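You operate a simulated robot arm through the tools that you are given. There is no shell and no other tool.

Carry out the task below with a simulated robot arm. There is one attempt and no reset: what you move stays moved.

JOB
Brake the grey disc, then press both its strips flat with the puck.
Fine: brake slider at ON before pressing, and leave it there. Use the brown puck alone. Put the puck back. Set down upright: brown puck.

Only the result counts: the job must be done as asked and must still hold three seconds after the hand-in. Knocking over, shifting, dropping, spilling or breaking anything else fails it.

ROBOT AND FRAMES
A 6-joint arm with a fingered hand, fixed in place. Base frame: the origin is at the foot of the arm, x ahead of it, y to its left, z up. Units: m, degrees, N and s.
It reaches about 1.346 m from its shoulder. Its first joint turns from -149.0 to 149.0 degrees. Payload 3.5 kg.
Tool frame: the origin (TCP) lies between the finger pads and is the grasp point; the fingertips stand 0.026 m ahead of it; z points along the fingers, y is the line along which they close. The gripper opens to 0.132 m. The gripper's body begins 0.073 m behind the TCP. The gripper is a hand of 4 fingers: y runs from the thumb to the fingers, the wrist lies at [0, 0, -0.234] in the tool frame.
Orientation is that of the tool frame in the base frame, as [roll, pitch, yaw] about the fixed x, y, z axes, in that order (R = Rz(yaw) Ry(pitch) Rx(roll)). With the fingers straight down and closing along the base's y, the tool's x points along the base's -x, its y along +y and its z along -z.

CONTROLS
- The arm moves only by the tool apply_moves. Its argument "steps" is a list of rows, each a list of 6 numbers: the shift along the tool's x, y, z in units of 30 mm (1.0 is 30 mm), then the turn, a rotation vector about the tool's x, y, z in units of 4 degrees (1.0 is 4 degrees). In form: [[dx, dy, dz, rx, ry, rz], ...]. A call has 1 to 20 rows; each row shifts and turns the commanded pose from where the row before left it, along the tool's axes as they then stand. A call with a number of a shift or a turn outside -1 to 1 is refused whole. Each row takes 0.2 s and may step no farther than 0.05 m and 8.6 degrees from the row before; otherwise, the whole call is refused. A pose out of reach is approached as far as the arm can. The call stops where the force on the tool passes 40 N (or 10 N more than at its start, if that is more) or the arm is blocked; 0.2 s more then pass. In this call time passes only in rows, and 0.2 s behind the last. The reply holds the time, the measured pose of the TCP, the force on the tool along the base axes, the opening and the grip force, in the units named above and with some noise, with the torque about the TCP (base axes, N m) and any sound that the robot's microphone picked up, and new pictures: "pictures" is both (left out), scene, wrist or none.
- Cameras (640 x 400 px; columns grow to the right, rows downward): "scene" is fixed at [0.0531, 0.6353, 1.329]; the picture's right is [-0.25, -0.97, 0.00], its down [-0.74, 0.19, -0.65] and it looks along [0.63, -0.16, -0.76] (base axes); focal length 357 px, centre (320, 200). "wrist" rides on the gripper at [0.068, 0.002, -0.097] in the tool frame; the picture's right is [-0.02, 1.00, 0.00], its down [-0.82, -0.02, -0.58] and it looks along [-0.58, -0.01, 0.82] (tool axes); focal length 270 px, centre (320, 200).
- raise_lower(by): slides the trunk up (or, below 0, down) by that many m; the arm rides with it, the base frame stays. It gives what a move gives, with no picture.
- set_fingers(finger1, finger2, finger3, thumb_bend): sets how far each is bent, from 0 (flat) to 1 (curled in); at 0.3 the hand is open as for a grip, at 0.7 the pads meet at the TCP. One left out holds its place. A second passes; each finger stops where it meets its share of the squeeze, and holds until it gets a number again. It is the only way to open and close the hand. It gives what a move gives, with no picture; readings hold the bend of each and the force on the fingers (four entries, about 0 where the hand has none), thumb and palm.
- pixel_to_xyz(camera, pixels): for up to 12 pixels [column, row] of the newest picture of that camera ("zoom" is the newest enlarged one), the place [x, y, z] in the base frame of the surface seen there, good to about 0.002 m, but the place of the scene camera against the robot may be out by one fixed shift of up to 0.018 m in any direction. No time passes.
- enlarge(camera, box): a new picture of the part [left, top, right, bottom] of that camera's present view, enlarged. No time passes.
- job_done(): hands the job in; it is judged then, once.

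Unless the task says otherwise, let go and move clear before handing in.

The tools are called as name(argument=value, ...) on one line, values as JSON. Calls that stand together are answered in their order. apply_moves: Moves the arm, as the interface text tells. Its arguments: {"type":"object","properties":{"steps":{"type":"array"},"pictures":{"type":"string","enum":["both","scene","wrist","none"]}},"required":["steps"]} The other tools are called the same way: raise_lower (by) slides the trunk up or down; set_fingers (finger1, finger2, finger3, thumb_bend) moves the fingers one by one; pixel_to_xyz (camera, pixels) gives the place of the surface under pixels of a picture; enlarge (camera, box) takes an enlarged picture of a part of a camera's view; job_done () hands the job in.

At the start:

```text
time_s: 0.0
eef_pos: [0.4044, 0.4168, 0.9781]
tcp_rot: [179.9, 0.0, 179.9]
force: [-0.6, 0.1, 0.1]
torque: [0.01, 0.01, 0.01]
opening: 0.132
finger_force: 0.1
shape: jaw
bend: [0.3, 0.3, 0.3, 0.3]
finger forces: [0.1, 0.0, 0.1, 0.1, 0.1, 0.0]
trunk travel left (down, up): [-0.877, 0.093]
```

scene: 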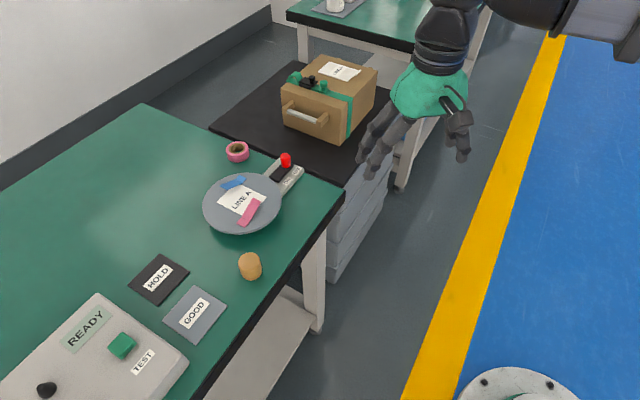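
wrist: 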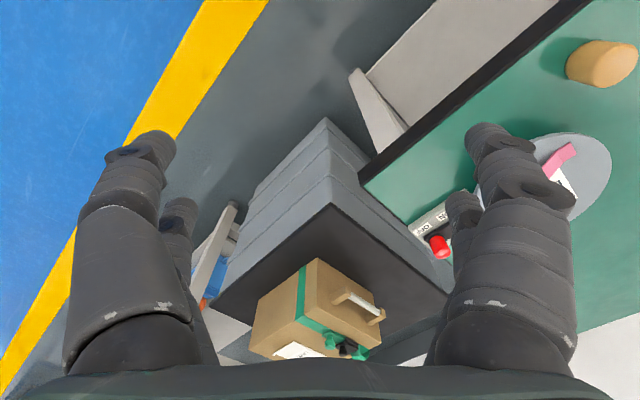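

The scene shows the grey disc around (242,203), with a blue strip (233,183) and a pink strip (249,211), a red brake knob at (285,160), and the brown puck at (250,266). I'll enlarge the view and measure places.

enlarge(camera="scene", box=[190, 130, 318, 290])

pixel_to_xyz(camera="scene", pixels=[[250, 258], [250, 272], [285, 160], [278, 172], [298, 172], [233, 183], [249, 211], [242, 200], [237, 148], [220, 250], [207, 205], [280, 207]])

```text
2.50 times, centred on (254, 210) of scene
```

zoom: 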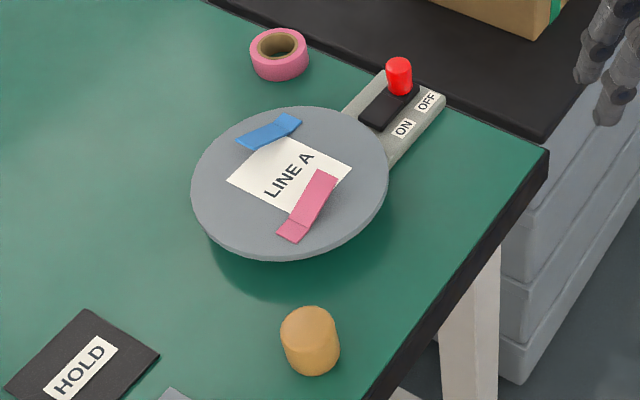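

```text
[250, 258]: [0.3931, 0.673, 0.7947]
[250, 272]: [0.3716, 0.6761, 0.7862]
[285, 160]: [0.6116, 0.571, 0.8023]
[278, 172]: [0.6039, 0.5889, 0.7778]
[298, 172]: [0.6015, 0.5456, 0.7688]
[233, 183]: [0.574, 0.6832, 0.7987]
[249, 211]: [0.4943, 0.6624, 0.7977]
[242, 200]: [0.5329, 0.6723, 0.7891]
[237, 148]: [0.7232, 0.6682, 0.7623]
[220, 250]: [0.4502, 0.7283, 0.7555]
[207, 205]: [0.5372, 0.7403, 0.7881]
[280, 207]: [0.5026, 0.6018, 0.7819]
```

The zoom shows the red knob at the OFF end of its slot, with the ON end nearer the disc; the puck sits at zoom (310,340). I'll measure these finely.

pixel_to_xyz(camera="zoom", pixels=[[399, 62], [399, 85], [378, 117], [365, 118], [404, 128], [427, 101], [412, 90], [388, 78], [310, 320], [310, 360], [285, 330], [335, 325]])

pixel_to_xyz(camera="zoom", pixels=[[240, 143], [298, 120], [268, 132], [292, 235], [325, 175], [300, 215], [310, 200], [310, 385], [360, 340], [310, 308], [430, 140], [196, 190]])

enlarge(camera="scene", box=[256, 145, 312, 180])

```text
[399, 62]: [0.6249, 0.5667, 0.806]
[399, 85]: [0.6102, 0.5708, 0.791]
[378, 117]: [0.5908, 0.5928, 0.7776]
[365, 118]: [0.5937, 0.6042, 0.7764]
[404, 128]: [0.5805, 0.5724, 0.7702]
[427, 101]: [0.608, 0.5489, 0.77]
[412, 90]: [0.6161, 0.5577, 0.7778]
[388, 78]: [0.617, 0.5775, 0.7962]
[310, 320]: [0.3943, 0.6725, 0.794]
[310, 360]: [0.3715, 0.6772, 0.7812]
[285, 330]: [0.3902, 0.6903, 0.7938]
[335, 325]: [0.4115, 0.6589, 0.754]
```

```text
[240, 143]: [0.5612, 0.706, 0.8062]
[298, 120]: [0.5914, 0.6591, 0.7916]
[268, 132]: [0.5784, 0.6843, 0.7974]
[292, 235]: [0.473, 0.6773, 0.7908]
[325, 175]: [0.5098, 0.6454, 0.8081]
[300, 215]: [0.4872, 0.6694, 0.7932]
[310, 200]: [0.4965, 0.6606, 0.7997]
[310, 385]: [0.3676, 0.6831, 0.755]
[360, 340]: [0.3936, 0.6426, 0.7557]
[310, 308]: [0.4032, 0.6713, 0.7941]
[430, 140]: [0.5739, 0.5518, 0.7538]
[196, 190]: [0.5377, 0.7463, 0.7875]
```

```text
11.43 times, centred on (284, 162) of scene
```

zoom: 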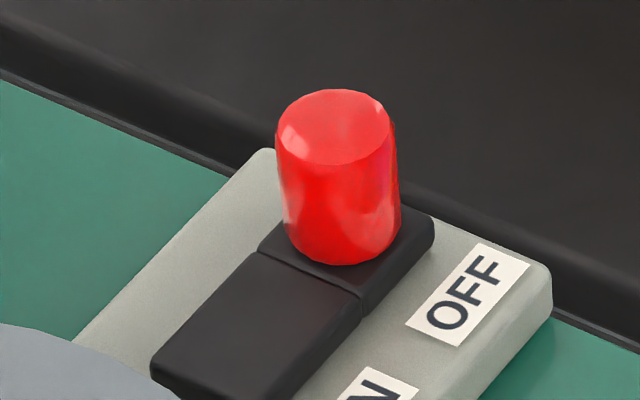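

I'll check the same features through the wrist camera (red knob near (438,247), puck near (600,62)) to find the scene camera's offset.

enlarge(camera="wrist", box=[400, 30, 640, 270])

pixel_to_xyz(camera="wrist", pixels=[[435, 240], [440, 250], [585, 65], [615, 55], [590, 160], [600, 180], [570, 150], [545, 172], [420, 230], [442, 215], [365, 183], [600, 120]])

enlarge(camera="scene", box=[340, 60, 480, 180])

```text
1.67 times, centred on (520, 150) of wrist
```

zoom: 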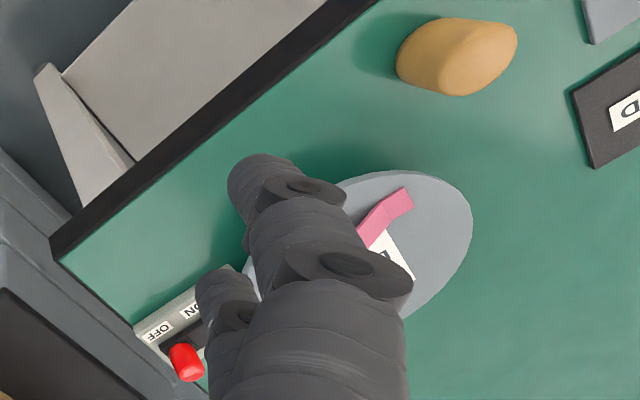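

```text
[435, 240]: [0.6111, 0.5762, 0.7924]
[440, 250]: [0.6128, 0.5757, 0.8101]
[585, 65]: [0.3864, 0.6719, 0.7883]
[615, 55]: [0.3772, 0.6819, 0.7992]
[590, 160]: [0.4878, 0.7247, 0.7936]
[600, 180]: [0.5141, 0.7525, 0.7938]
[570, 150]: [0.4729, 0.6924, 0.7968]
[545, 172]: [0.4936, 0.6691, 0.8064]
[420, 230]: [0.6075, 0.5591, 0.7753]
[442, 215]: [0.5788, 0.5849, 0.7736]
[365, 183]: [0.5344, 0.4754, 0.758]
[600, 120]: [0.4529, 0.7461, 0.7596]
```

```text
3.33 times, centred on (410, 120) of scene
```

zoom: 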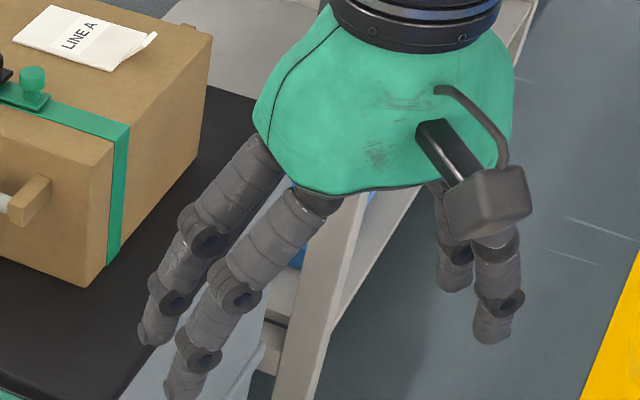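

The wrist view puts the disc top at z≈0.794 and the table at ≈0.7595, so the scene camera reads about 10 mm low in y and 4.5 mm low in z. Next I'll close the fingers in free air to see what shape they make as a pushing tool.

set_fingers(finger1=0.7, finger2=0.7, finger3=0.7, thumb_bend=0.7)

apply_moves(steps=[[0, 0, 0, 0, 0, 0]])

enlarge(camera="scene", box=[256, 145, 312, 180])

pixel_to_xyz(camera="zoom", pixels=[[150, 365], [258, 250], [360, 295], [278, 395], [434, 220], [362, 300], [308, 272], [470, 295], [270, 152], [548, 270], [250, 320], [335, 125]])

```text
time_s: 1.0
eef_pos: [0.4052, 0.4161, 0.9772]
tcp_rot: [180.0, 0.0, 179.9]
force: [0.1, 0.3, 0.0]
torque: [0.02, -0.01, 0.01]
opening: 0.0015
finger_force: 0.1
shape: fingers
bend: [0.7, 0.7, 0.7, 0.7]
finger forces: [0.0, 0.0, 0.0, 0.1, 0.0, 0.1]
trunk travel left (down, up): [-0.877, 0.093]
```

```text
time_s: 1.4
eef_pos: [0.4035, 0.4157, 0.9777]
tcp_rot: [-180.0, 0.0, 180.0]
force: [-0.8, 0.6, 0.7]
torque: [0.01, 0.01, -0.01]
opening: 0.0012
finger_force: 0.0
shape: fingers
bend: [0.7, 0.7, 0.7, 0.7]
finger forces: [0.0, 0.0, 0.0, 0.0, 0.0, 0.0]
trunk travel left (down, up): [-0.877, 0.093]
```

scene: 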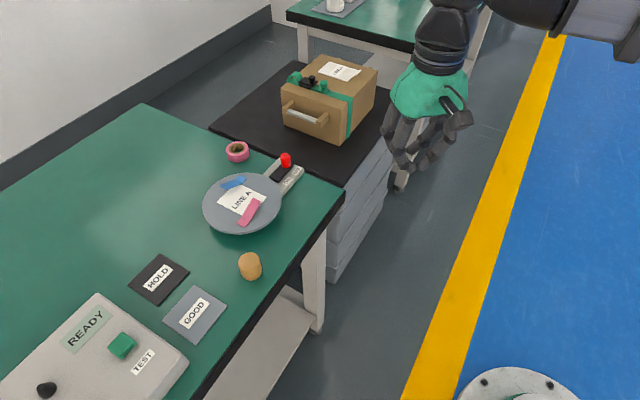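
wrist: 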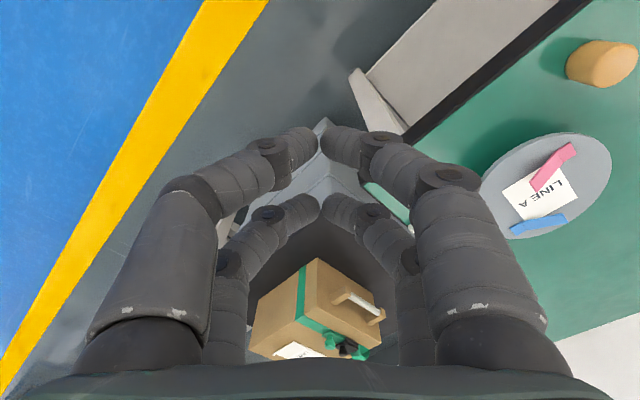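

```text
11.43 times, centred on (284, 162) of scene
```

zoom: 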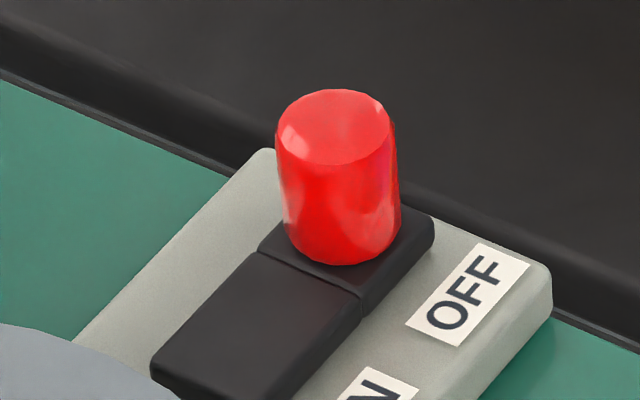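

```text
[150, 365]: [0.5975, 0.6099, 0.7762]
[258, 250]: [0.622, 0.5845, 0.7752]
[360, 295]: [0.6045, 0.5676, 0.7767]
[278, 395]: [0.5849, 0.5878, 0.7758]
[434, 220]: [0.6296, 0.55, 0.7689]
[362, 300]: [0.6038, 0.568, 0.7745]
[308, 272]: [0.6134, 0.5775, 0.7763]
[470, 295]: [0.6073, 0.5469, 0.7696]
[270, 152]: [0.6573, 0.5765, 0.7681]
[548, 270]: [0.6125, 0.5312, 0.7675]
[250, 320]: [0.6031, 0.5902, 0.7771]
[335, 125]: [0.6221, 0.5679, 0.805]
```

The closed hand forms two facing finger pairs separated along tool x, tips at wrist (320,140) and (320,205). I'll measure the pair spacing and the heights of the neighbouring box and cabinet before planning the push.

pixel_to_xyz(camera="wrist", pixels=[[306, 140], [334, 142], [306, 205], [334, 208], [300, 128], [345, 128], [270, 150], [380, 145], [310, 215], [375, 140]])

pixel_to_xyz(camera="scene", pixels=[[300, 150], [320, 170], [345, 140], [330, 75], [283, 100], [283, 125], [375, 75], [300, 115], [230, 130], [340, 180], [347, 195], [337, 205]])

enlarge(camera="wrist", box=[220, 100, 420, 225])

```text
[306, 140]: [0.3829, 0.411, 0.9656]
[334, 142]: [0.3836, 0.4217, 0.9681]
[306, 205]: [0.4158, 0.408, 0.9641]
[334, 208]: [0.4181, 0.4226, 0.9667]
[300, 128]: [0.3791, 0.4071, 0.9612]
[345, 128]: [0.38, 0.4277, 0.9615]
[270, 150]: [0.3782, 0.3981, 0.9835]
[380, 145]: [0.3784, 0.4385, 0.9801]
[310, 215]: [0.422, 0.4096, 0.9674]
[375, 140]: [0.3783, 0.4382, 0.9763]
```

```text
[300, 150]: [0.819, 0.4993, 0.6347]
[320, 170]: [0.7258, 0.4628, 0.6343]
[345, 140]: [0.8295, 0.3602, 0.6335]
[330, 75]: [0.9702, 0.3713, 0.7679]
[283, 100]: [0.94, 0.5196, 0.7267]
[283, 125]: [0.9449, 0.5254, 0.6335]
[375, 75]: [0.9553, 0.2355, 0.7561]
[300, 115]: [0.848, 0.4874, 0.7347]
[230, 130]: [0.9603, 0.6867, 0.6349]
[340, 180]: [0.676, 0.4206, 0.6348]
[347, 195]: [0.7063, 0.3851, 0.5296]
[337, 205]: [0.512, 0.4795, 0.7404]
```

```text
3.20 times, centred on (320, 162) of wrist
```

zoom: 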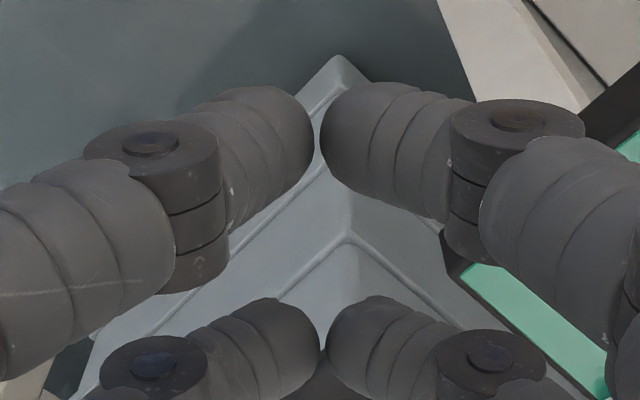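

Each finger pair sits about ±0.02 m along tool x with a gap between, and the cabinet top (z≈0.635) and the box are well clear. I'll move to beyond the OFF end of the knob and turn 45° so tool x points along the slot toward ON, staying high.

apply_moves(steps=[[-0.9556, 0.4444, 0, 0, 0, 0], [-0.9556, 0.4444, 0, 0, 0, 0], [-0.9556, 0.4444, 0, 0, 0, 0], [-0.9556, 0.4444, 0, 0, 0, 0], [-0.9556, 0.4444, 0, 0, 0, 0], [-0.9556, 0.4444, 0, 0, 0, 0], [-0.9556, 0.4444, 0, 0, 0, 0], [-0.9556, 0.4444, 0, 0, 0, 0], [-0.9556, 0.4444, 0, 0, 0, 0]], pictures="none")

apply_moves(steps=[[0, 0, 0, 0, 0, 0.9375], [0, 0, 0, 0, 0, 0.9375], [0, 0, 0, 0, 0, 0.9375], [0, 0, 0, 0, 0, 0.9375], [0, 0, 0, 0, 0, 0.9375], [0, 0, 0, 0, 0, 0.9375], [0, 0, 0, 0, 0, 0.9375], [0, 0, 0, 0, 0, 0.9375], [0, 0, 0, 0, 0, 0.9375], [0, 0, 0, 0, 0, 0.9375], [0, 0, 0, 0, 0, 0.9375], [0, 0, 0, 0, 0, 0.9375], [0, 0, 0, 0, 0, 0]])

```text
time_s: 3.4
eef_pos: [0.6631, 0.5371, 0.9779]
tcp_rot: [180.0, 0.0, -180.0]
force: [0.2, 0.2, 0.1]
torque: [0.01, 0.0, -0.02]
opening: 0.0015
finger_force: 0.0
shape: fingers
bend: [0.7, 0.7, 0.7, 0.7]
finger forces: [0.0, 0.0, 0.1, 0.0, 0.0, 0.0]
trunk travel left (down, up): [-0.877, 0.093]
```

```text
time_s: 6.2
eef_pos: [0.6619, 0.5356, 0.9773]
tcp_rot: [-180.0, 0.0, 135.1]
force: [-0.9, -0.3, -0.3]
torque: [-0.01, -0.04, 0.01]
opening: 0.0012
finger_force: 0.0
shape: fingers
bend: [0.7, 0.7, 0.7, 0.7]
finger forces: [0.1, 0.0, 0.1, 0.0, 0.0, 0.0]
trunk travel left (down, up): [-0.877, 0.093]
```

scene: 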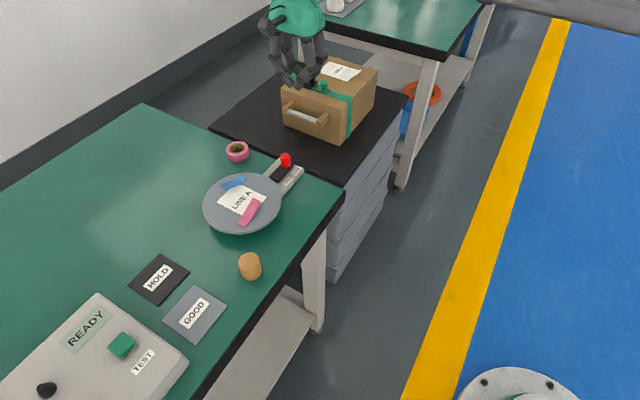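
wrist: 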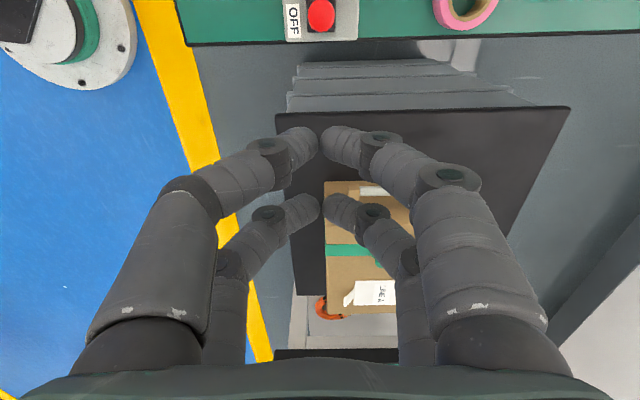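

The wrist view shows the knob at (321,14), centred on the fingers' column, and the handle runs straight up the image. I'll measure it from here to fix the push line.

pixel_to_xyz(camera="wrist", pixels=[[321, 12], [310, 14], [332, 14], [321, 24], [345, 20], [293, 20], [357, 38], [283, 40], [321, 38], [315, 140], [326, 140]])

apply_moves(steps=[[0, 0, 1, 0, 0, 0], [0, 0, 1, 0, 0, 0], [0, 0, 1, 0, 0, 0], [0, 0, 0.5, 0, 0, 0], [0, 0, 0, 0, 0, 0]])

```text
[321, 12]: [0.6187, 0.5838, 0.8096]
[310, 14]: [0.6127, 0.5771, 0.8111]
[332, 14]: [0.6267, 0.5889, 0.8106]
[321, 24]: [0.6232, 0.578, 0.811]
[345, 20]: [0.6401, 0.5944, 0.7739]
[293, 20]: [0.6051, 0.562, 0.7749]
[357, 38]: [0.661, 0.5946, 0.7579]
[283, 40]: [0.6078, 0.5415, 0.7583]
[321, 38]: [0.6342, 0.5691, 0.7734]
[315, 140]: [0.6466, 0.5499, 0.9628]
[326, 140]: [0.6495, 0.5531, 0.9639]
```

```text
time_s: 7.4
eef_pos: [0.6625, 0.5352, 0.9779]
tcp_rot: [179.9, 0.1, 135.1]
force: [-0.3, 0.4, 0.8]
torque: [-0.01, 0.03, 0.01]
opening: 0.0015
finger_force: 0.0
shape: fingers
bend: [0.7, 0.7, 0.7, 0.7]
finger forces: [0.0, 0.0, 0.0, 0.1, 0.0, 0.1]
out of reach, approached as far as the arm can: row 1, 2, 3, 4
trunk travel left (down, up): [-0.877, 0.093]
```

scene: 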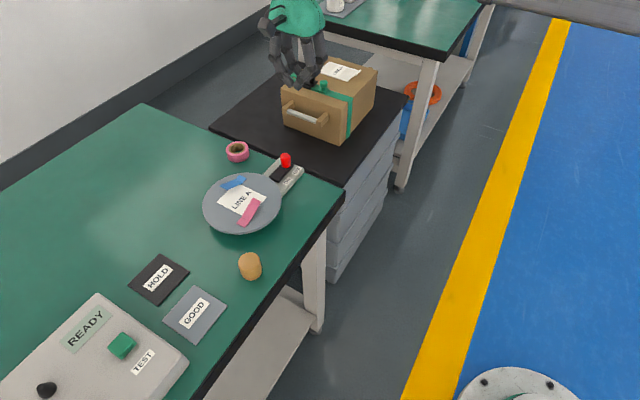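
wrist: 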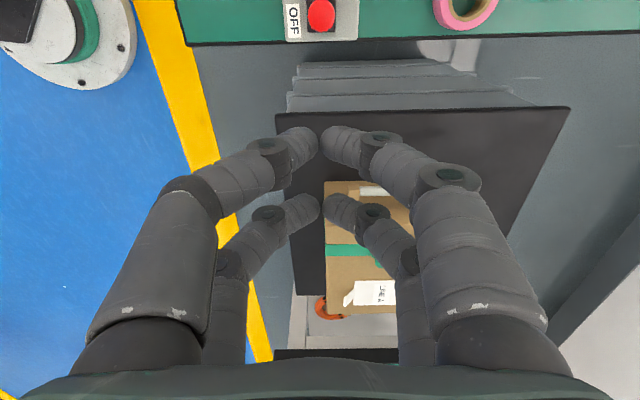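

The arm could not go lower from here (rows out of reach), so I'll lower the trunk instead to bring the fingers down.

raise_lower(by=-0.12)

apply_moves(steps=[[0, 0.08, 0, 0, 0, 0], [0, 0, 0, 0, 0, 0]])

```text
time_s: 8.9
eef_pos: [0.6625, 0.5357, 0.8582]
tcp_rot: [-180.0, 0.0, 135.0]
force: [-0.7, 0.1, -0.5]
torque: [0.01, -0.02, 0.02]
opening: 0.0015
finger_force: 0.1
shape: fingers
bend: [0.7, 0.7, 0.7, 0.7]
finger forces: [0.1, 0.1, 0.0, 0.0, 0.0, 0.0]
trunk travel left (down, up): [-0.757, 0.213]
```

```text
time_s: 9.5
eef_pos: [0.663, 0.5368, 0.8569]
tcp_rot: [-180.0, 0.0, 134.9]
force: [0.3, 0.5, 0.1]
torque: [0.01, 0.0, 0.0]
opening: 0.0015
finger_force: 0.0
shape: fingers
bend: [0.7, 0.7, 0.7, 0.7]
finger forces: [0.0, 0.1, 0.1, 0.1, 0.1, 0.0]
trunk travel left (down, up): [-0.757, 0.213]
```

scene: 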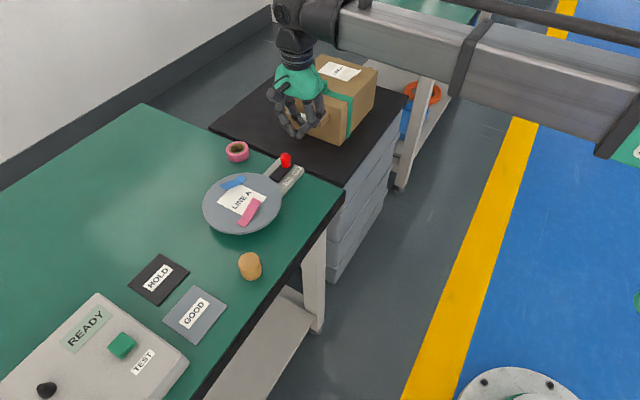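
wrist: 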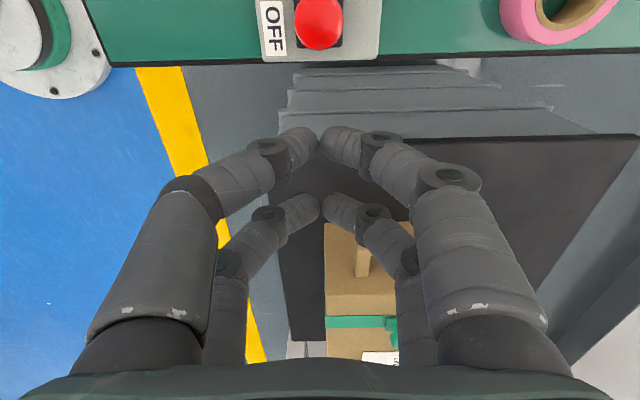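

Lowering worked; the knob now sits at (319,20) in the wrist view, still ahead of the fingers. I'll drop another 45 mm so the tips meet the knob side, then look.

raise_lower(by=-0.045)

apply_moves(steps=[[0.2, 0.05, 0, 0, 0, 0], [0, 0, 0, 0, 0, 0]])

pixel_to_xyz(camera="wrist", pixels=[[320, 30], [320, 45], [305, 25], [340, 25], [306, 130], [334, 132], [320, 10]])

enlarge(camera="scene", box=[220, 90, 348, 190])

```text
time_s: 10.4
eef_pos: [0.6635, 0.5359, 0.8111]
tcp_rot: [180.0, 0.0, 135.0]
force: [0.2, -0.5, -0.1]
torque: [0.02, 0.0, -0.02]
opening: 0.0018
finger_force: 0.1
shape: fingers
bend: [0.7, 0.7, 0.7, 0.7]
finger forces: [0.0, 0.1, 0.0, 0.1, 0.1, 0.0]
trunk travel left (down, up): [-0.712, 0.258]
```

```text
time_s: 11.0
eef_pos: [0.6601, 0.5418, 0.8125]
tcp_rot: [179.9, 0.0, 135.0]
force: [-0.8, 0.7, 0.2]
torque: [0.01, -0.02, 0.0]
opening: 0.0015
finger_force: 0.1
shape: fingers
bend: [0.7, 0.7, 0.7, 0.7]
finger forces: [0.0, 0.1, 0.0, 0.0, 0.1, 0.0]
trunk travel left (down, up): [-0.712, 0.258]
```

scene: 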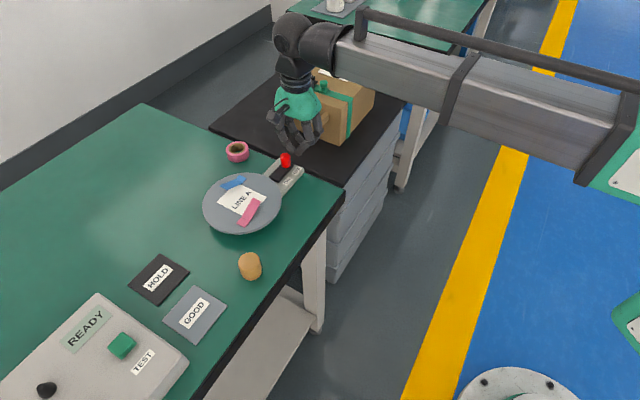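
wrist: 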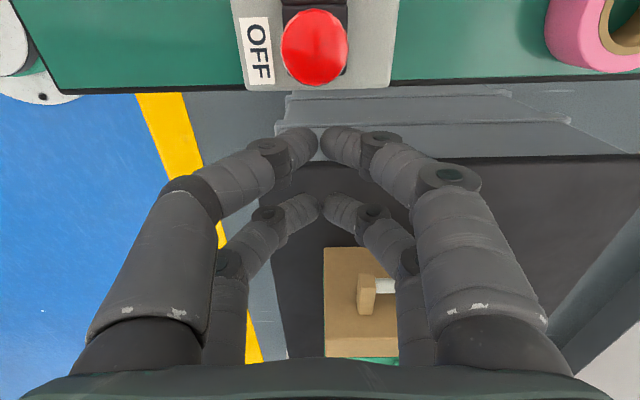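

```text
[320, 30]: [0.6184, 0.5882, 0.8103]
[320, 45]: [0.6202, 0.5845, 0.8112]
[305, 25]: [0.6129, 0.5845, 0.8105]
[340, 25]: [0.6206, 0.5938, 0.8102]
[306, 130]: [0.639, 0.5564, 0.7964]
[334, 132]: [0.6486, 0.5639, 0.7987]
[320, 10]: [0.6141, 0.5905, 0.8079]
```

```text
4.00 times, centred on (284, 140) of scene
```

zoom: 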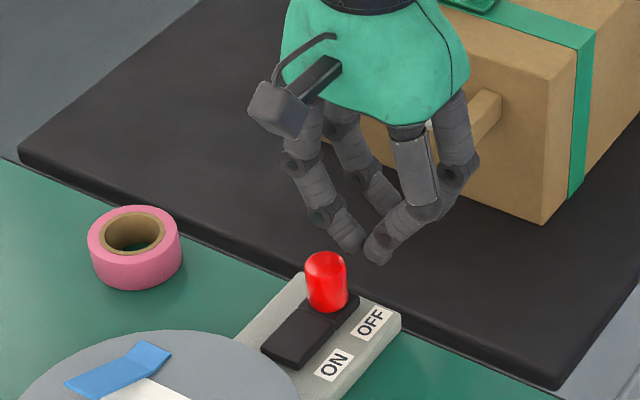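

The fingertips (wrist (320,135)) are in line with the knob about 24 mm ahead. I'll advance along tool x up to contact, then push in small steps.

apply_moves(steps=[[0.3, 0, 0, 0, 0, 0], [0.3, 0, 0, 0, 0, 0], [0.2, 0, 0, 0, 0, 0], [0.1, 0, 0, 0, 0, 0], [0.1, 0, 0, 0, 0, 0], [0.1, 0, 0, 0, 0, 0]])

enlarge(camera="scene", box=[240, 120, 320, 190])

```text
time_s: 12.4
eef_pos: [0.6378, 0.5657, 0.8117]
tcp_rot: [-180.0, -0.1, 135.1]
force: [0.2, -1.0, -0.6]
torque: [0.01, 0.01, 0.04]
opening: 0.0018
finger_force: 0.3
shape: fingers
bend: [0.7, 0.7, 0.7, 0.7]
finger forces: [0.3, 0.1, 0.0, 0.0, 0.8, 0.0]
trunk travel left (down, up): [-0.712, 0.258]
```

scene: 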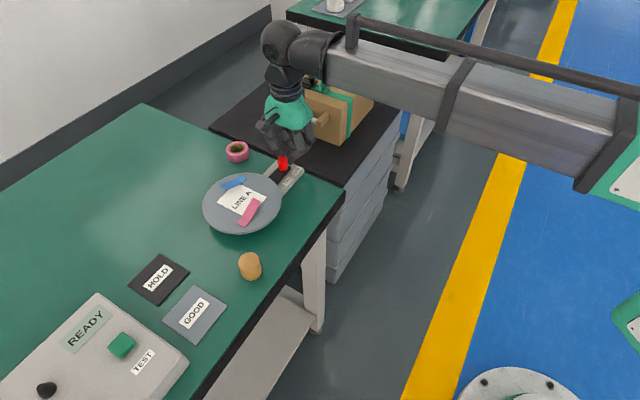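
wrist: 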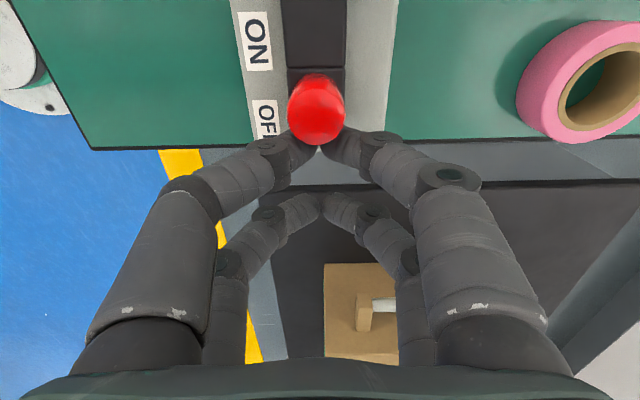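

```text
5.71 times, centred on (280, 155) of scene
```

zoom: 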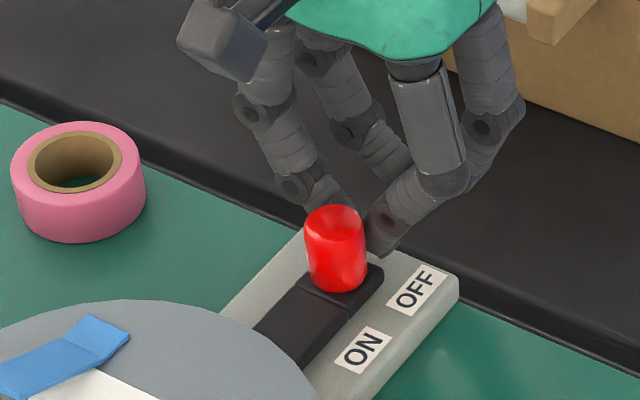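

The fingers have met the knob (wrist (316,110)) with about 1 N and it moves freely. I'll keep pushing toward ON in small steps.

apply_moves(steps=[[0.12, 0, 0, 0, 0, 0], [0.12, 0, 0, 0, 0, 0], [0.12, 0, 0, 0, 0, 0], [0.12, 0, 0, 0, 0, 0]])

enlarge(camera="scene", box=[240, 120, 320, 190])

```text
time_s: 13.4
eef_pos: [0.6262, 0.5752, 0.8132]
tcp_rot: [-180.0, 0.2, 135.0]
force: [0.7, 0.2, 0.3]
torque: [-0.03, -0.02, -0.01]
opening: 0.0014
finger_force: 0.8
shape: fingers
bend: [0.7, 0.7, 0.7, 0.7]
finger forces: [0.5, 0.1, 0.0, 0.0, 0.6, 0.0]
trunk travel left (down, up): [-0.712, 0.258]
```

scene: 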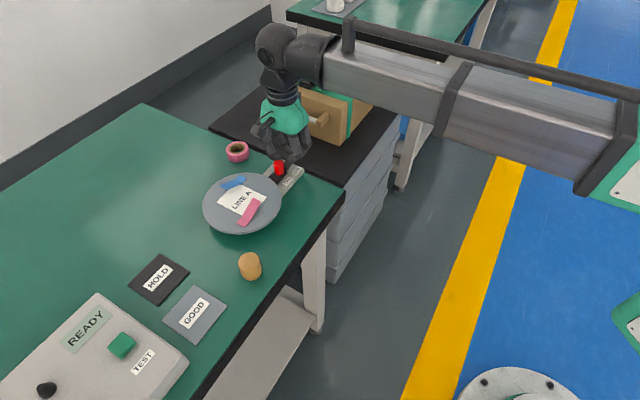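
wrist: 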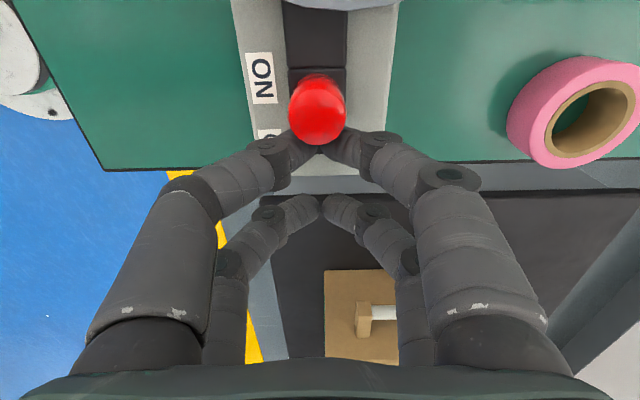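

```text
5.71 times, centred on (280, 155) of scene
```

zoom: 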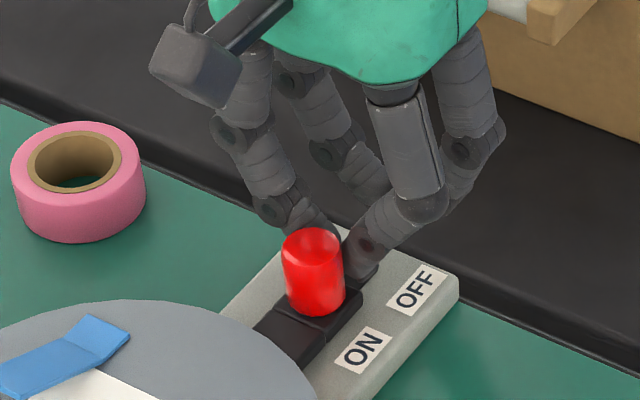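

The knob is midway (zoom (315,270)), still sliding with under 1 N. I'll continue in small steps and watch for the end stop.

apply_moves(steps=[[0.12, 0, 0, 0, 0, 0], [0.12, 0, 0, 0, 0, 0], [0.1, 0, 0, 0, 0, 0]])

enlarge(camera="scene", box=[240, 120, 320, 190])

```text
time_s: 14.2
eef_pos: [0.6226, 0.5797, 0.812]
tcp_rot: [180.0, 0.5, 134.9]
force: [24.0, -24.4, 2.6]
torque: [-0.4, -0.41, -0.11]
opening: 0.0037
finger_force: 14.9
shape: fingers
bend: [0.69, 0.7, 0.7, 0.7]
finger forces: [21.0, 0.0, 0.1, 0.1, 9.1, 0.1]
trunk travel left (down, up): [-0.712, 0.258]
```

scene: 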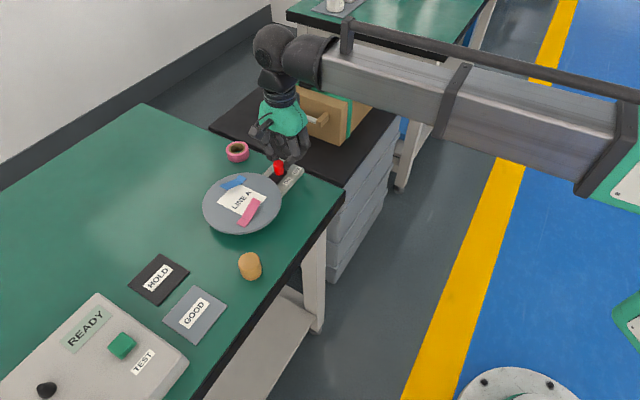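
wrist: 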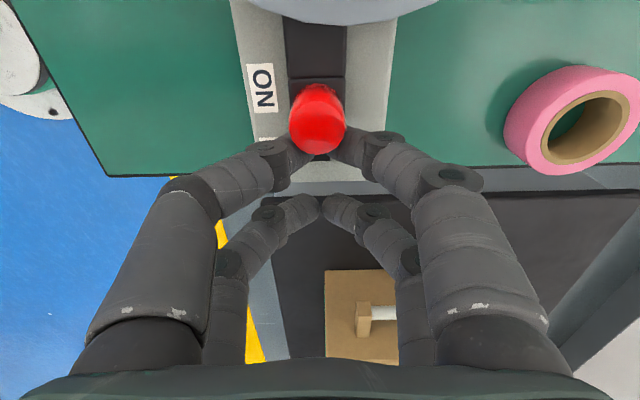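

```text
5.71 times, centred on (280, 155) of scene
```

zoom: 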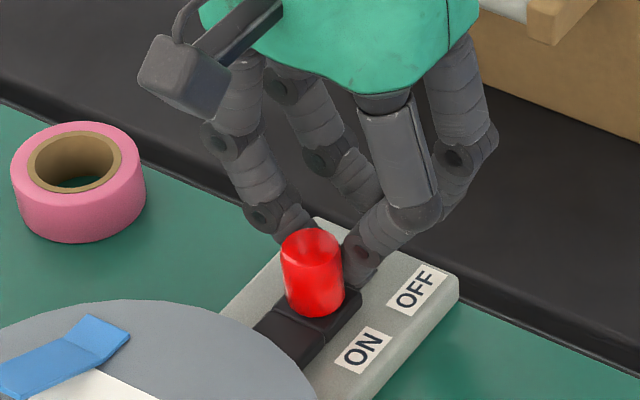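

The force rose to ~34 N, and the knob (zoom (313,270)) did not move over the last step, so it is either at its end stop or at a detent. I'll back off and measure the knob against the ON label.

apply_moves(steps=[[-0.3, 0, 0, 0, 0, 0], [-0.5, 0, 0, 0, 0, 0], [-0.5, 0, 0, 0, 0, 0], [0, 0, 0, 0, 0, 0]])

enlarge(camera="scene", box=[256, 145, 312, 180])

pixel_to_xyz(camera="scene", pixels=[[279, 163], [242, 200], [220, 250]])

```text
time_s: 15.2
eef_pos: [0.6463, 0.5555, 0.8135]
tcp_rot: [-180.0, 0.0, 135.0]
force: [1.1, 0.4, -0.1]
torque: [0.0, -0.01, 0.01]
opening: 0.0011
finger_force: 0.0
shape: fingers
bend: [0.7, 0.7, 0.7, 0.7]
finger forces: [0.0, 0.0, 0.0, 0.0, 0.0, 0.0]
trunk travel left (down, up): [-0.712, 0.258]
```

scene: 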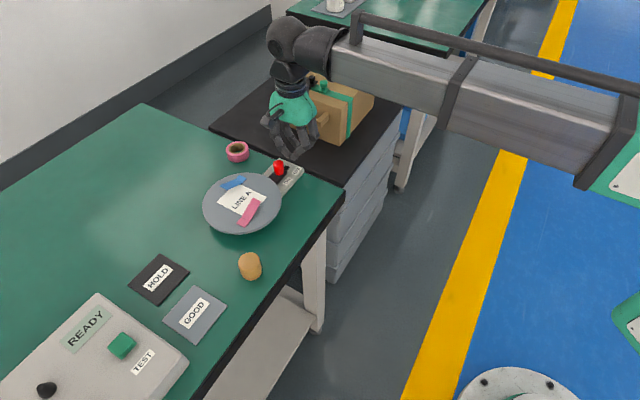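
wrist: 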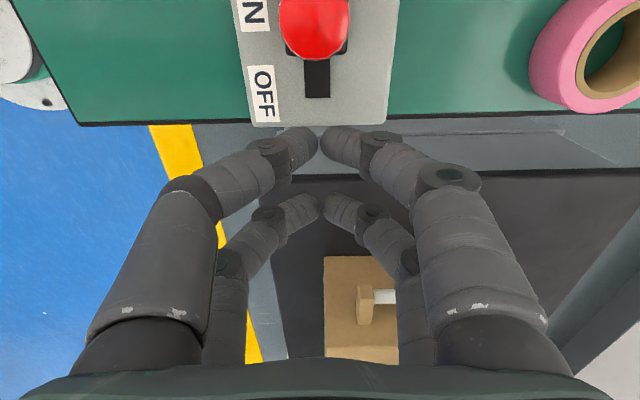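

```text
11.43 times, centred on (284, 162) of scene
```

zoom: 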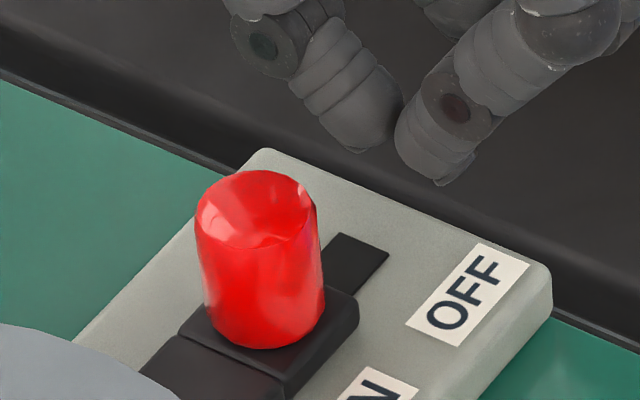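

```text
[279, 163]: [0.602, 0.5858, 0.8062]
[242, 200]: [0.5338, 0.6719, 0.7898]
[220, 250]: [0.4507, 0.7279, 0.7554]
```

Backing off reveals the empty slot behind the carriage. I'll zoom a bit wider to see how much slot remains ahead of the knob.

enlarge(camera="scene", box=[240, 150, 310, 195])

pixel_to_xyz(camera="zoom", pixels=[[375, 165], [330, 205], [435, 190], [345, 290], [473, 218], [395, 310], [300, 250], [355, 285], [270, 275], [255, 280]])

```text
8.89 times, centred on (275, 172) of scene
```

zoom: 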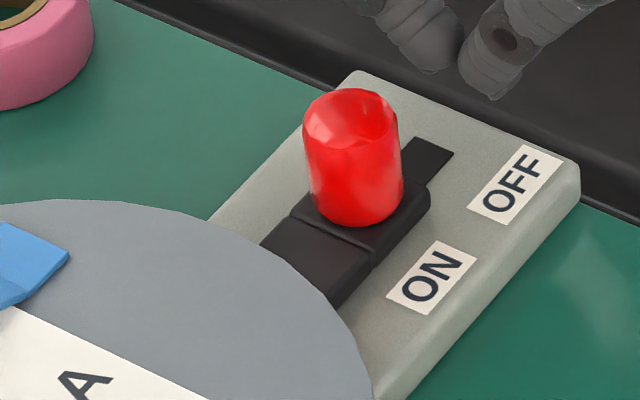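

```text
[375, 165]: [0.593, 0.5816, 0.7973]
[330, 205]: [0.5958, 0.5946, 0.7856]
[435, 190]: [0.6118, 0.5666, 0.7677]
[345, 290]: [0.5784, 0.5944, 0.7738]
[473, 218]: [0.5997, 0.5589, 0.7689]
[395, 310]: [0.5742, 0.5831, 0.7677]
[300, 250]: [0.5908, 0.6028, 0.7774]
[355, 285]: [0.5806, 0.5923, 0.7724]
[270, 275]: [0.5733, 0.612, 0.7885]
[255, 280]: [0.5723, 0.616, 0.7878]
```

The whole black carriage (knob plate plus brake shoe) slides together; I need to know whether the knob has truly reached ON. I'll measure the knob top and both label centres in the current zoom.

pixel_to_xyz(camera="zoom", pixels=[[351, 118], [432, 278], [515, 184], [432, 148], [290, 213], [372, 258], [430, 195], [405, 270], [462, 252], [485, 210], [545, 165], [350, 75]])

pixel_to_xyz(camera="wrist", pixels=[[315, 25], [315, 45], [263, 93], [254, 12], [318, 96], [318, 75], [285, 52]])

```text
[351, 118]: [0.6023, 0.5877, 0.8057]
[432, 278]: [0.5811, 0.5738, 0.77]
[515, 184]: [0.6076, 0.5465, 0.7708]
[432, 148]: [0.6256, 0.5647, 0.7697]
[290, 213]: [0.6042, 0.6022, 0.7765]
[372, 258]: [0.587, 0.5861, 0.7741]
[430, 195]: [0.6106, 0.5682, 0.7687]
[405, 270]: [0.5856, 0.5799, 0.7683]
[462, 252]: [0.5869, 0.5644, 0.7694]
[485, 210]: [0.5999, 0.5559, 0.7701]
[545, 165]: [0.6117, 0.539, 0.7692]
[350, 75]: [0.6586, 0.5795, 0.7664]
```

```text
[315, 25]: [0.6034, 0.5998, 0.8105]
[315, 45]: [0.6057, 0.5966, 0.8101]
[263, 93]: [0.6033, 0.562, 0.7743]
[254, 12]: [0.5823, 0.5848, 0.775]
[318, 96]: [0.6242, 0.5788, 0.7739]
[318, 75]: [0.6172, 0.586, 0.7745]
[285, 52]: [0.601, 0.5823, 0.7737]
```

Along the slot the knob moved 28 mm, now symmetric to its start (5 mm inside the ON label as it was 5 mm inside OFF), with a hard stop at ~34 N, so the brake is at ON. I'll lift away, turn back to yaw 180 and open the fingers partway.

apply_moves(steps=[[-0.5, 0, 0, 0, 0, 0], [0, 0, -1, 0, 0, 0], [0, 0, -1, 0, 0, 0], [0, 0, -1, 0, 0, 0], [0, 0, -0.5, 0, 0, 0], [0, 0, 0, 0, 0, -0.9375], [0, 0, 0, 0, 0, -0.9375], [0, 0, 0, 0, 0, -0.9375], [0, 0, 0, 0, 0, -0.9375], [0, 0, 0, 0, 0, -0.9375], [0, 0, 0, 0, 0, -0.9375], [0, 0, 0, 0, 0, -0.9375], [0, 0, 0, 0, 0, -0.9375], [0, 0, 0, 0, 0, -0.9375], [0, 0, 0, 0, 0, -0.9375], [0, 0, 0, 0, 0, -0.9375], [0, 0, 0, 0, 0, -0.9375], [0, 0, 0, 0, 0, 0]], pictures="scene")

set_fingers(finger1=0.48, finger2=0.48, finger3=0.48, thumb_bend=0.48)

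```text
time_s: 19.0
eef_pos: [0.6565, 0.5451, 0.8123]
tcp_rot: [179.9, 0.0, -179.9]
force: [-0.4, -0.1, -0.8]
torque: [-0.04, -0.02, 0.0]
opening: 0.0017
finger_force: 0.1
shape: fingers
bend: [0.7, 0.7, 0.7, 0.7]
finger forces: [0.0, 0.1, 0.0, 0.1, 0.1, 0.0]
out of reach, approached as far as the arm can: row 2, 3, 4, 5
trunk travel left (down, up): [-0.712, 0.258]
```

scene: 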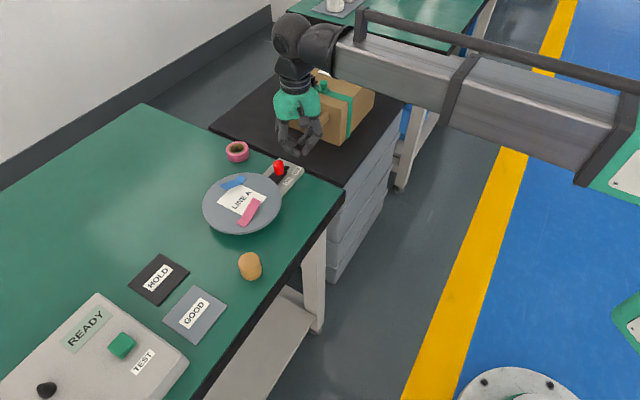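

```text
time_s: 20.0
eef_pos: [0.6572, 0.5443, 0.8123]
tcp_rot: [179.9, 0.0, 180.0]
force: [-0.4, 0.1, -0.4]
torque: [0.0, 0.01, 0.0]
opening: 0.0724
finger_force: 0.1
shape: fingers
bend: [0.48, 0.48, 0.48, 0.48]
finger forces: [0.0, 0.1, 0.0, 0.0, 0.0, 0.0]
trunk travel left (down, up): [-0.712, 0.258]
```

The arm's up/down rows are out of reach (vertical travel comes only from the trunk), but the hand turned safely and the knob still stands at ON (scene (279,167)). I'll raise the trunk, then travel to above the puck.

raise_lower(by=0.1)

apply_moves(steps=[[0.98, 0.517, 0, 0, 0, 0], [0.98, 0.517, 0, 0, 0, 0], [0.98, 0.517, 0, 0, 0, 0], [0.98, 0.517, 0, 0, 0, 0], [0.98, 0.517, 0, 0, 0, 0], [0.98, 0.517, 0, 0, 0, 0], [0.98, 0.517, 0, 0, 0, 0], [0.98, 0.517, 0, 0, 0, 0], [0.98, 0.517, 0, 0, 0, 0], [0, 0, 0, 0, 0, 0]])

```text
time_s: 21.3
eef_pos: [0.6556, 0.5447, 0.9131]
tcp_rot: [-180.0, 0.0, 180.0]
force: [0.8, -0.5, 0.2]
torque: [-0.03, -0.01, 0.03]
opening: 0.0718
finger_force: 0.1
shape: fingers
bend: [0.48, 0.48, 0.48, 0.48]
finger forces: [0.1, 0.0, 0.0, 0.1, 0.1, 0.0]
trunk travel left (down, up): [-0.812, 0.158]
```

```text
time_s: 23.5
eef_pos: [0.3901, 0.6848, 0.9117]
tcp_rot: [179.9, 0.0, 179.9]
force: [-0.2, 0.1, -0.5]
torque: [0.02, 0.0, -0.02]
opening: 0.0721
finger_force: 0.0
shape: fingers
bend: [0.48, 0.48, 0.48, 0.48]
finger forces: [0.0, 0.0, 0.0, 0.1, 0.0, 0.0]
trunk travel left (down, up): [-0.812, 0.158]
```

scene: 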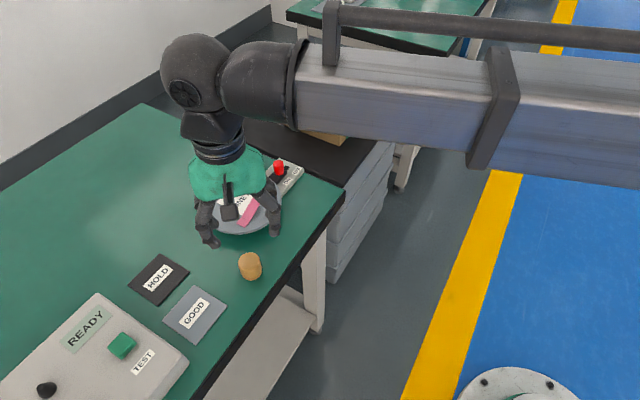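
wrist: 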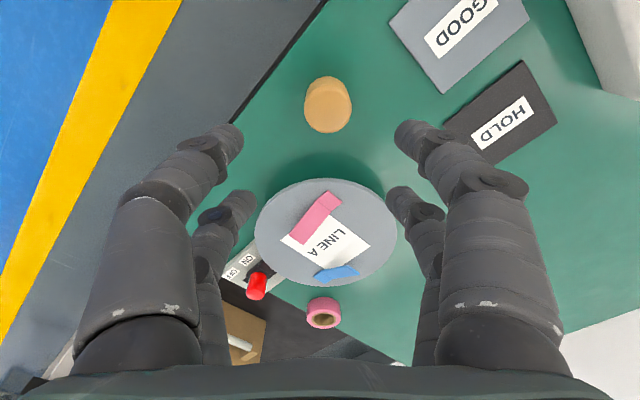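

The wrist now sees the puck at (328,104) and the whole disc. I'll measure the puck, disc edges and strips in the robot's own frame.

enlarge(camera="wrist", box=[240, 60, 420, 300])

pixel_to_xyz(camera="wrist", pixels=[[304, 105], [328, 105], [345, 98], [327, 128], [327, 85], [328, 79], [350, 100], [337, 78]])

pixel_to_xyz(camera="wrist", pixels=[[257, 232], [395, 232], [325, 182], [325, 284], [300, 240], [325, 195], [310, 228], [338, 203], [318, 277], [357, 269], [296, 236], [338, 272]])

```text
1.67 times, centred on (330, 180) of wrist
```

zoom: 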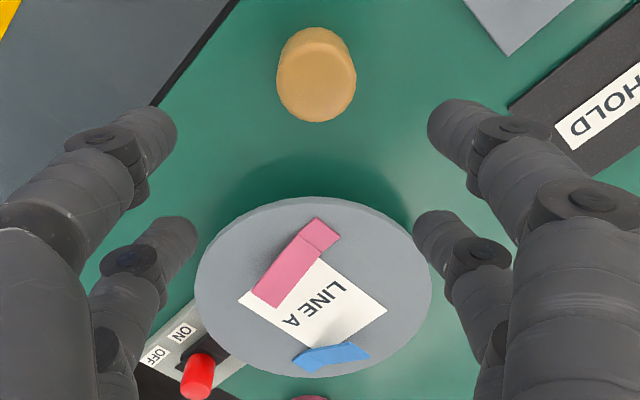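

```text
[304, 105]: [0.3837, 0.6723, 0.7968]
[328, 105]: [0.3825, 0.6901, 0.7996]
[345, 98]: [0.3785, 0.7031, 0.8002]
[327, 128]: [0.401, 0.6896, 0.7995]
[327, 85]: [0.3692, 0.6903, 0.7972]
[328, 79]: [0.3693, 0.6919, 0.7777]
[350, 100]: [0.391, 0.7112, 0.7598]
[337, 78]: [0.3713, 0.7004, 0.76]
```

```text
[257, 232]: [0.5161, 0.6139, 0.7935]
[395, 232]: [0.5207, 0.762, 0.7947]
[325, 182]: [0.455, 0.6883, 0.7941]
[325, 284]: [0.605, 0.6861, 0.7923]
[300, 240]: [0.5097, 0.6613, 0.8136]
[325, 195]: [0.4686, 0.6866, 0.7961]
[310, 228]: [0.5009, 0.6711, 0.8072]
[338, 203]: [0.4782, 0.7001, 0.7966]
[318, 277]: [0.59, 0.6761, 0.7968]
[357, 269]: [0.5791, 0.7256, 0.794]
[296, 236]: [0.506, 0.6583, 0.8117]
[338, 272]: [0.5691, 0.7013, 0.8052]
```

From the wrist the puck's top spans x≈0.369–0.4045, y≈0.672–0.707 (centre ≈(0.387,0.6895), top z≈0.7995). I'll centre over it and lower partway.

apply_moves(steps=[[0.1, 0.157, 0, 0, 0, 0], [0, 0, 0, 0, 0, 0]], pictures="none")

raise_lower(by=-0.065)

apply_moves(steps=[[0, 0, 0, 0, 0, 0]])

enlarge(camera="wrist", box=[200, 80, 440, 230])

```text
time_s: 24.1
eef_pos: [0.3885, 0.6883, 0.9129]
tcp_rot: [180.0, 0.0, -180.0]
force: [-1.0, 0.9, -0.4]
torque: [-0.01, 0.01, 0.01]
opening: 0.0722
finger_force: 0.2
shape: fingers
bend: [0.48, 0.48, 0.48, 0.48]
finger forces: [0.1, 0.1, 0.0, 0.1, 0.1, 0.0]
trunk travel left (down, up): [-0.812, 0.158]
```

```text
time_s: 25.1
eef_pos: [0.3867, 0.6885, 0.8488]
tcp_rot: [-179.9, 0.0, 179.9]
force: [0.4, 0.2, 0.6]
torque: [0.02, 0.02, -0.01]
opening: 0.0722
finger_force: 0.1
shape: fingers
bend: [0.48, 0.48, 0.48, 0.48]
finger forces: [0.0, 0.0, 0.0, 0.1, 0.0, 0.1]
trunk travel left (down, up): [-0.747, 0.223]
```

```text
time_s: 25.6
eef_pos: [0.3884, 0.6901, 0.8473]
tcp_rot: [-180.0, -0.1, -180.0]
force: [0.9, -0.1, 0.2]
torque: [0.01, 0.01, -0.01]
opening: 0.0725
finger_force: 0.1
shape: fingers
bend: [0.48, 0.48, 0.48, 0.48]
finger forces: [0.0, 0.1, 0.0, 0.0, 0.0, 0.0]
trunk travel left (down, up): [-0.747, 0.223]
```

scene: 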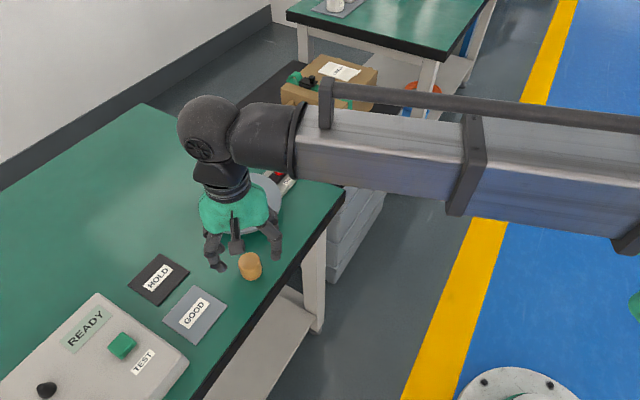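
wrist: 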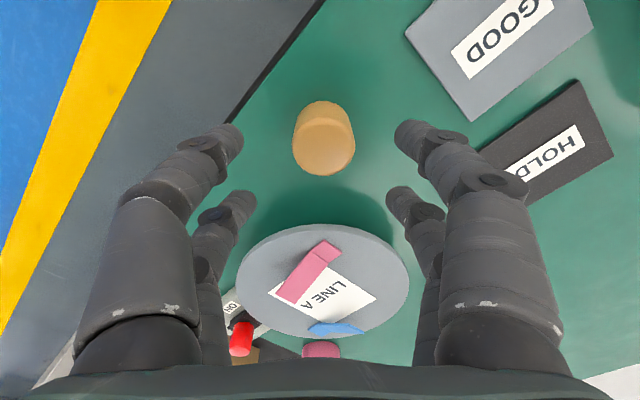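

```text
2.67 times, centred on (320, 155) of wrist
```

zoom: 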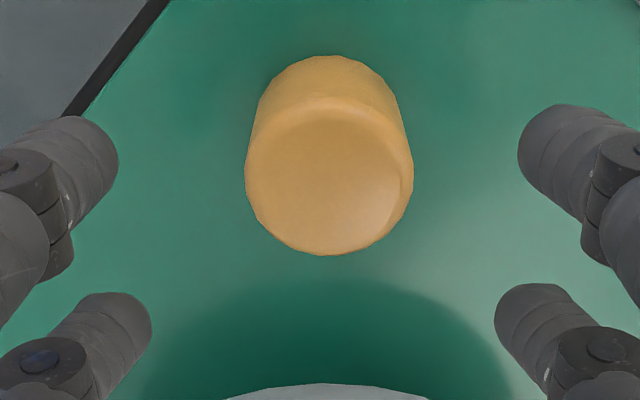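

Now the puck's top face is sharp at zoom centre ≈(330,178). I'll measure its edges precisely.

pixel_to_xyz(camera="zoom", pixels=[[330, 178], [252, 178], [408, 178], [330, 108], [330, 248], [330, 125], [275, 125], [390, 130], [75, 140], [560, 130], [100, 320], [540, 310]])

```text
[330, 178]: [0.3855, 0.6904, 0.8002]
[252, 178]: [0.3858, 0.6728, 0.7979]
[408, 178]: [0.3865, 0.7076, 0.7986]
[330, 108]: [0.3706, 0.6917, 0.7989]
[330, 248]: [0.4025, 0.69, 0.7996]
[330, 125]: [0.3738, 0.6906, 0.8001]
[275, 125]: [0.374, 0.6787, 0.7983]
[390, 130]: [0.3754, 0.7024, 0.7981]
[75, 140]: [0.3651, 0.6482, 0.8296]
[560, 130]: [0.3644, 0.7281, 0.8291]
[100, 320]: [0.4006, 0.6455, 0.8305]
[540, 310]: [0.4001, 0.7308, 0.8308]
```

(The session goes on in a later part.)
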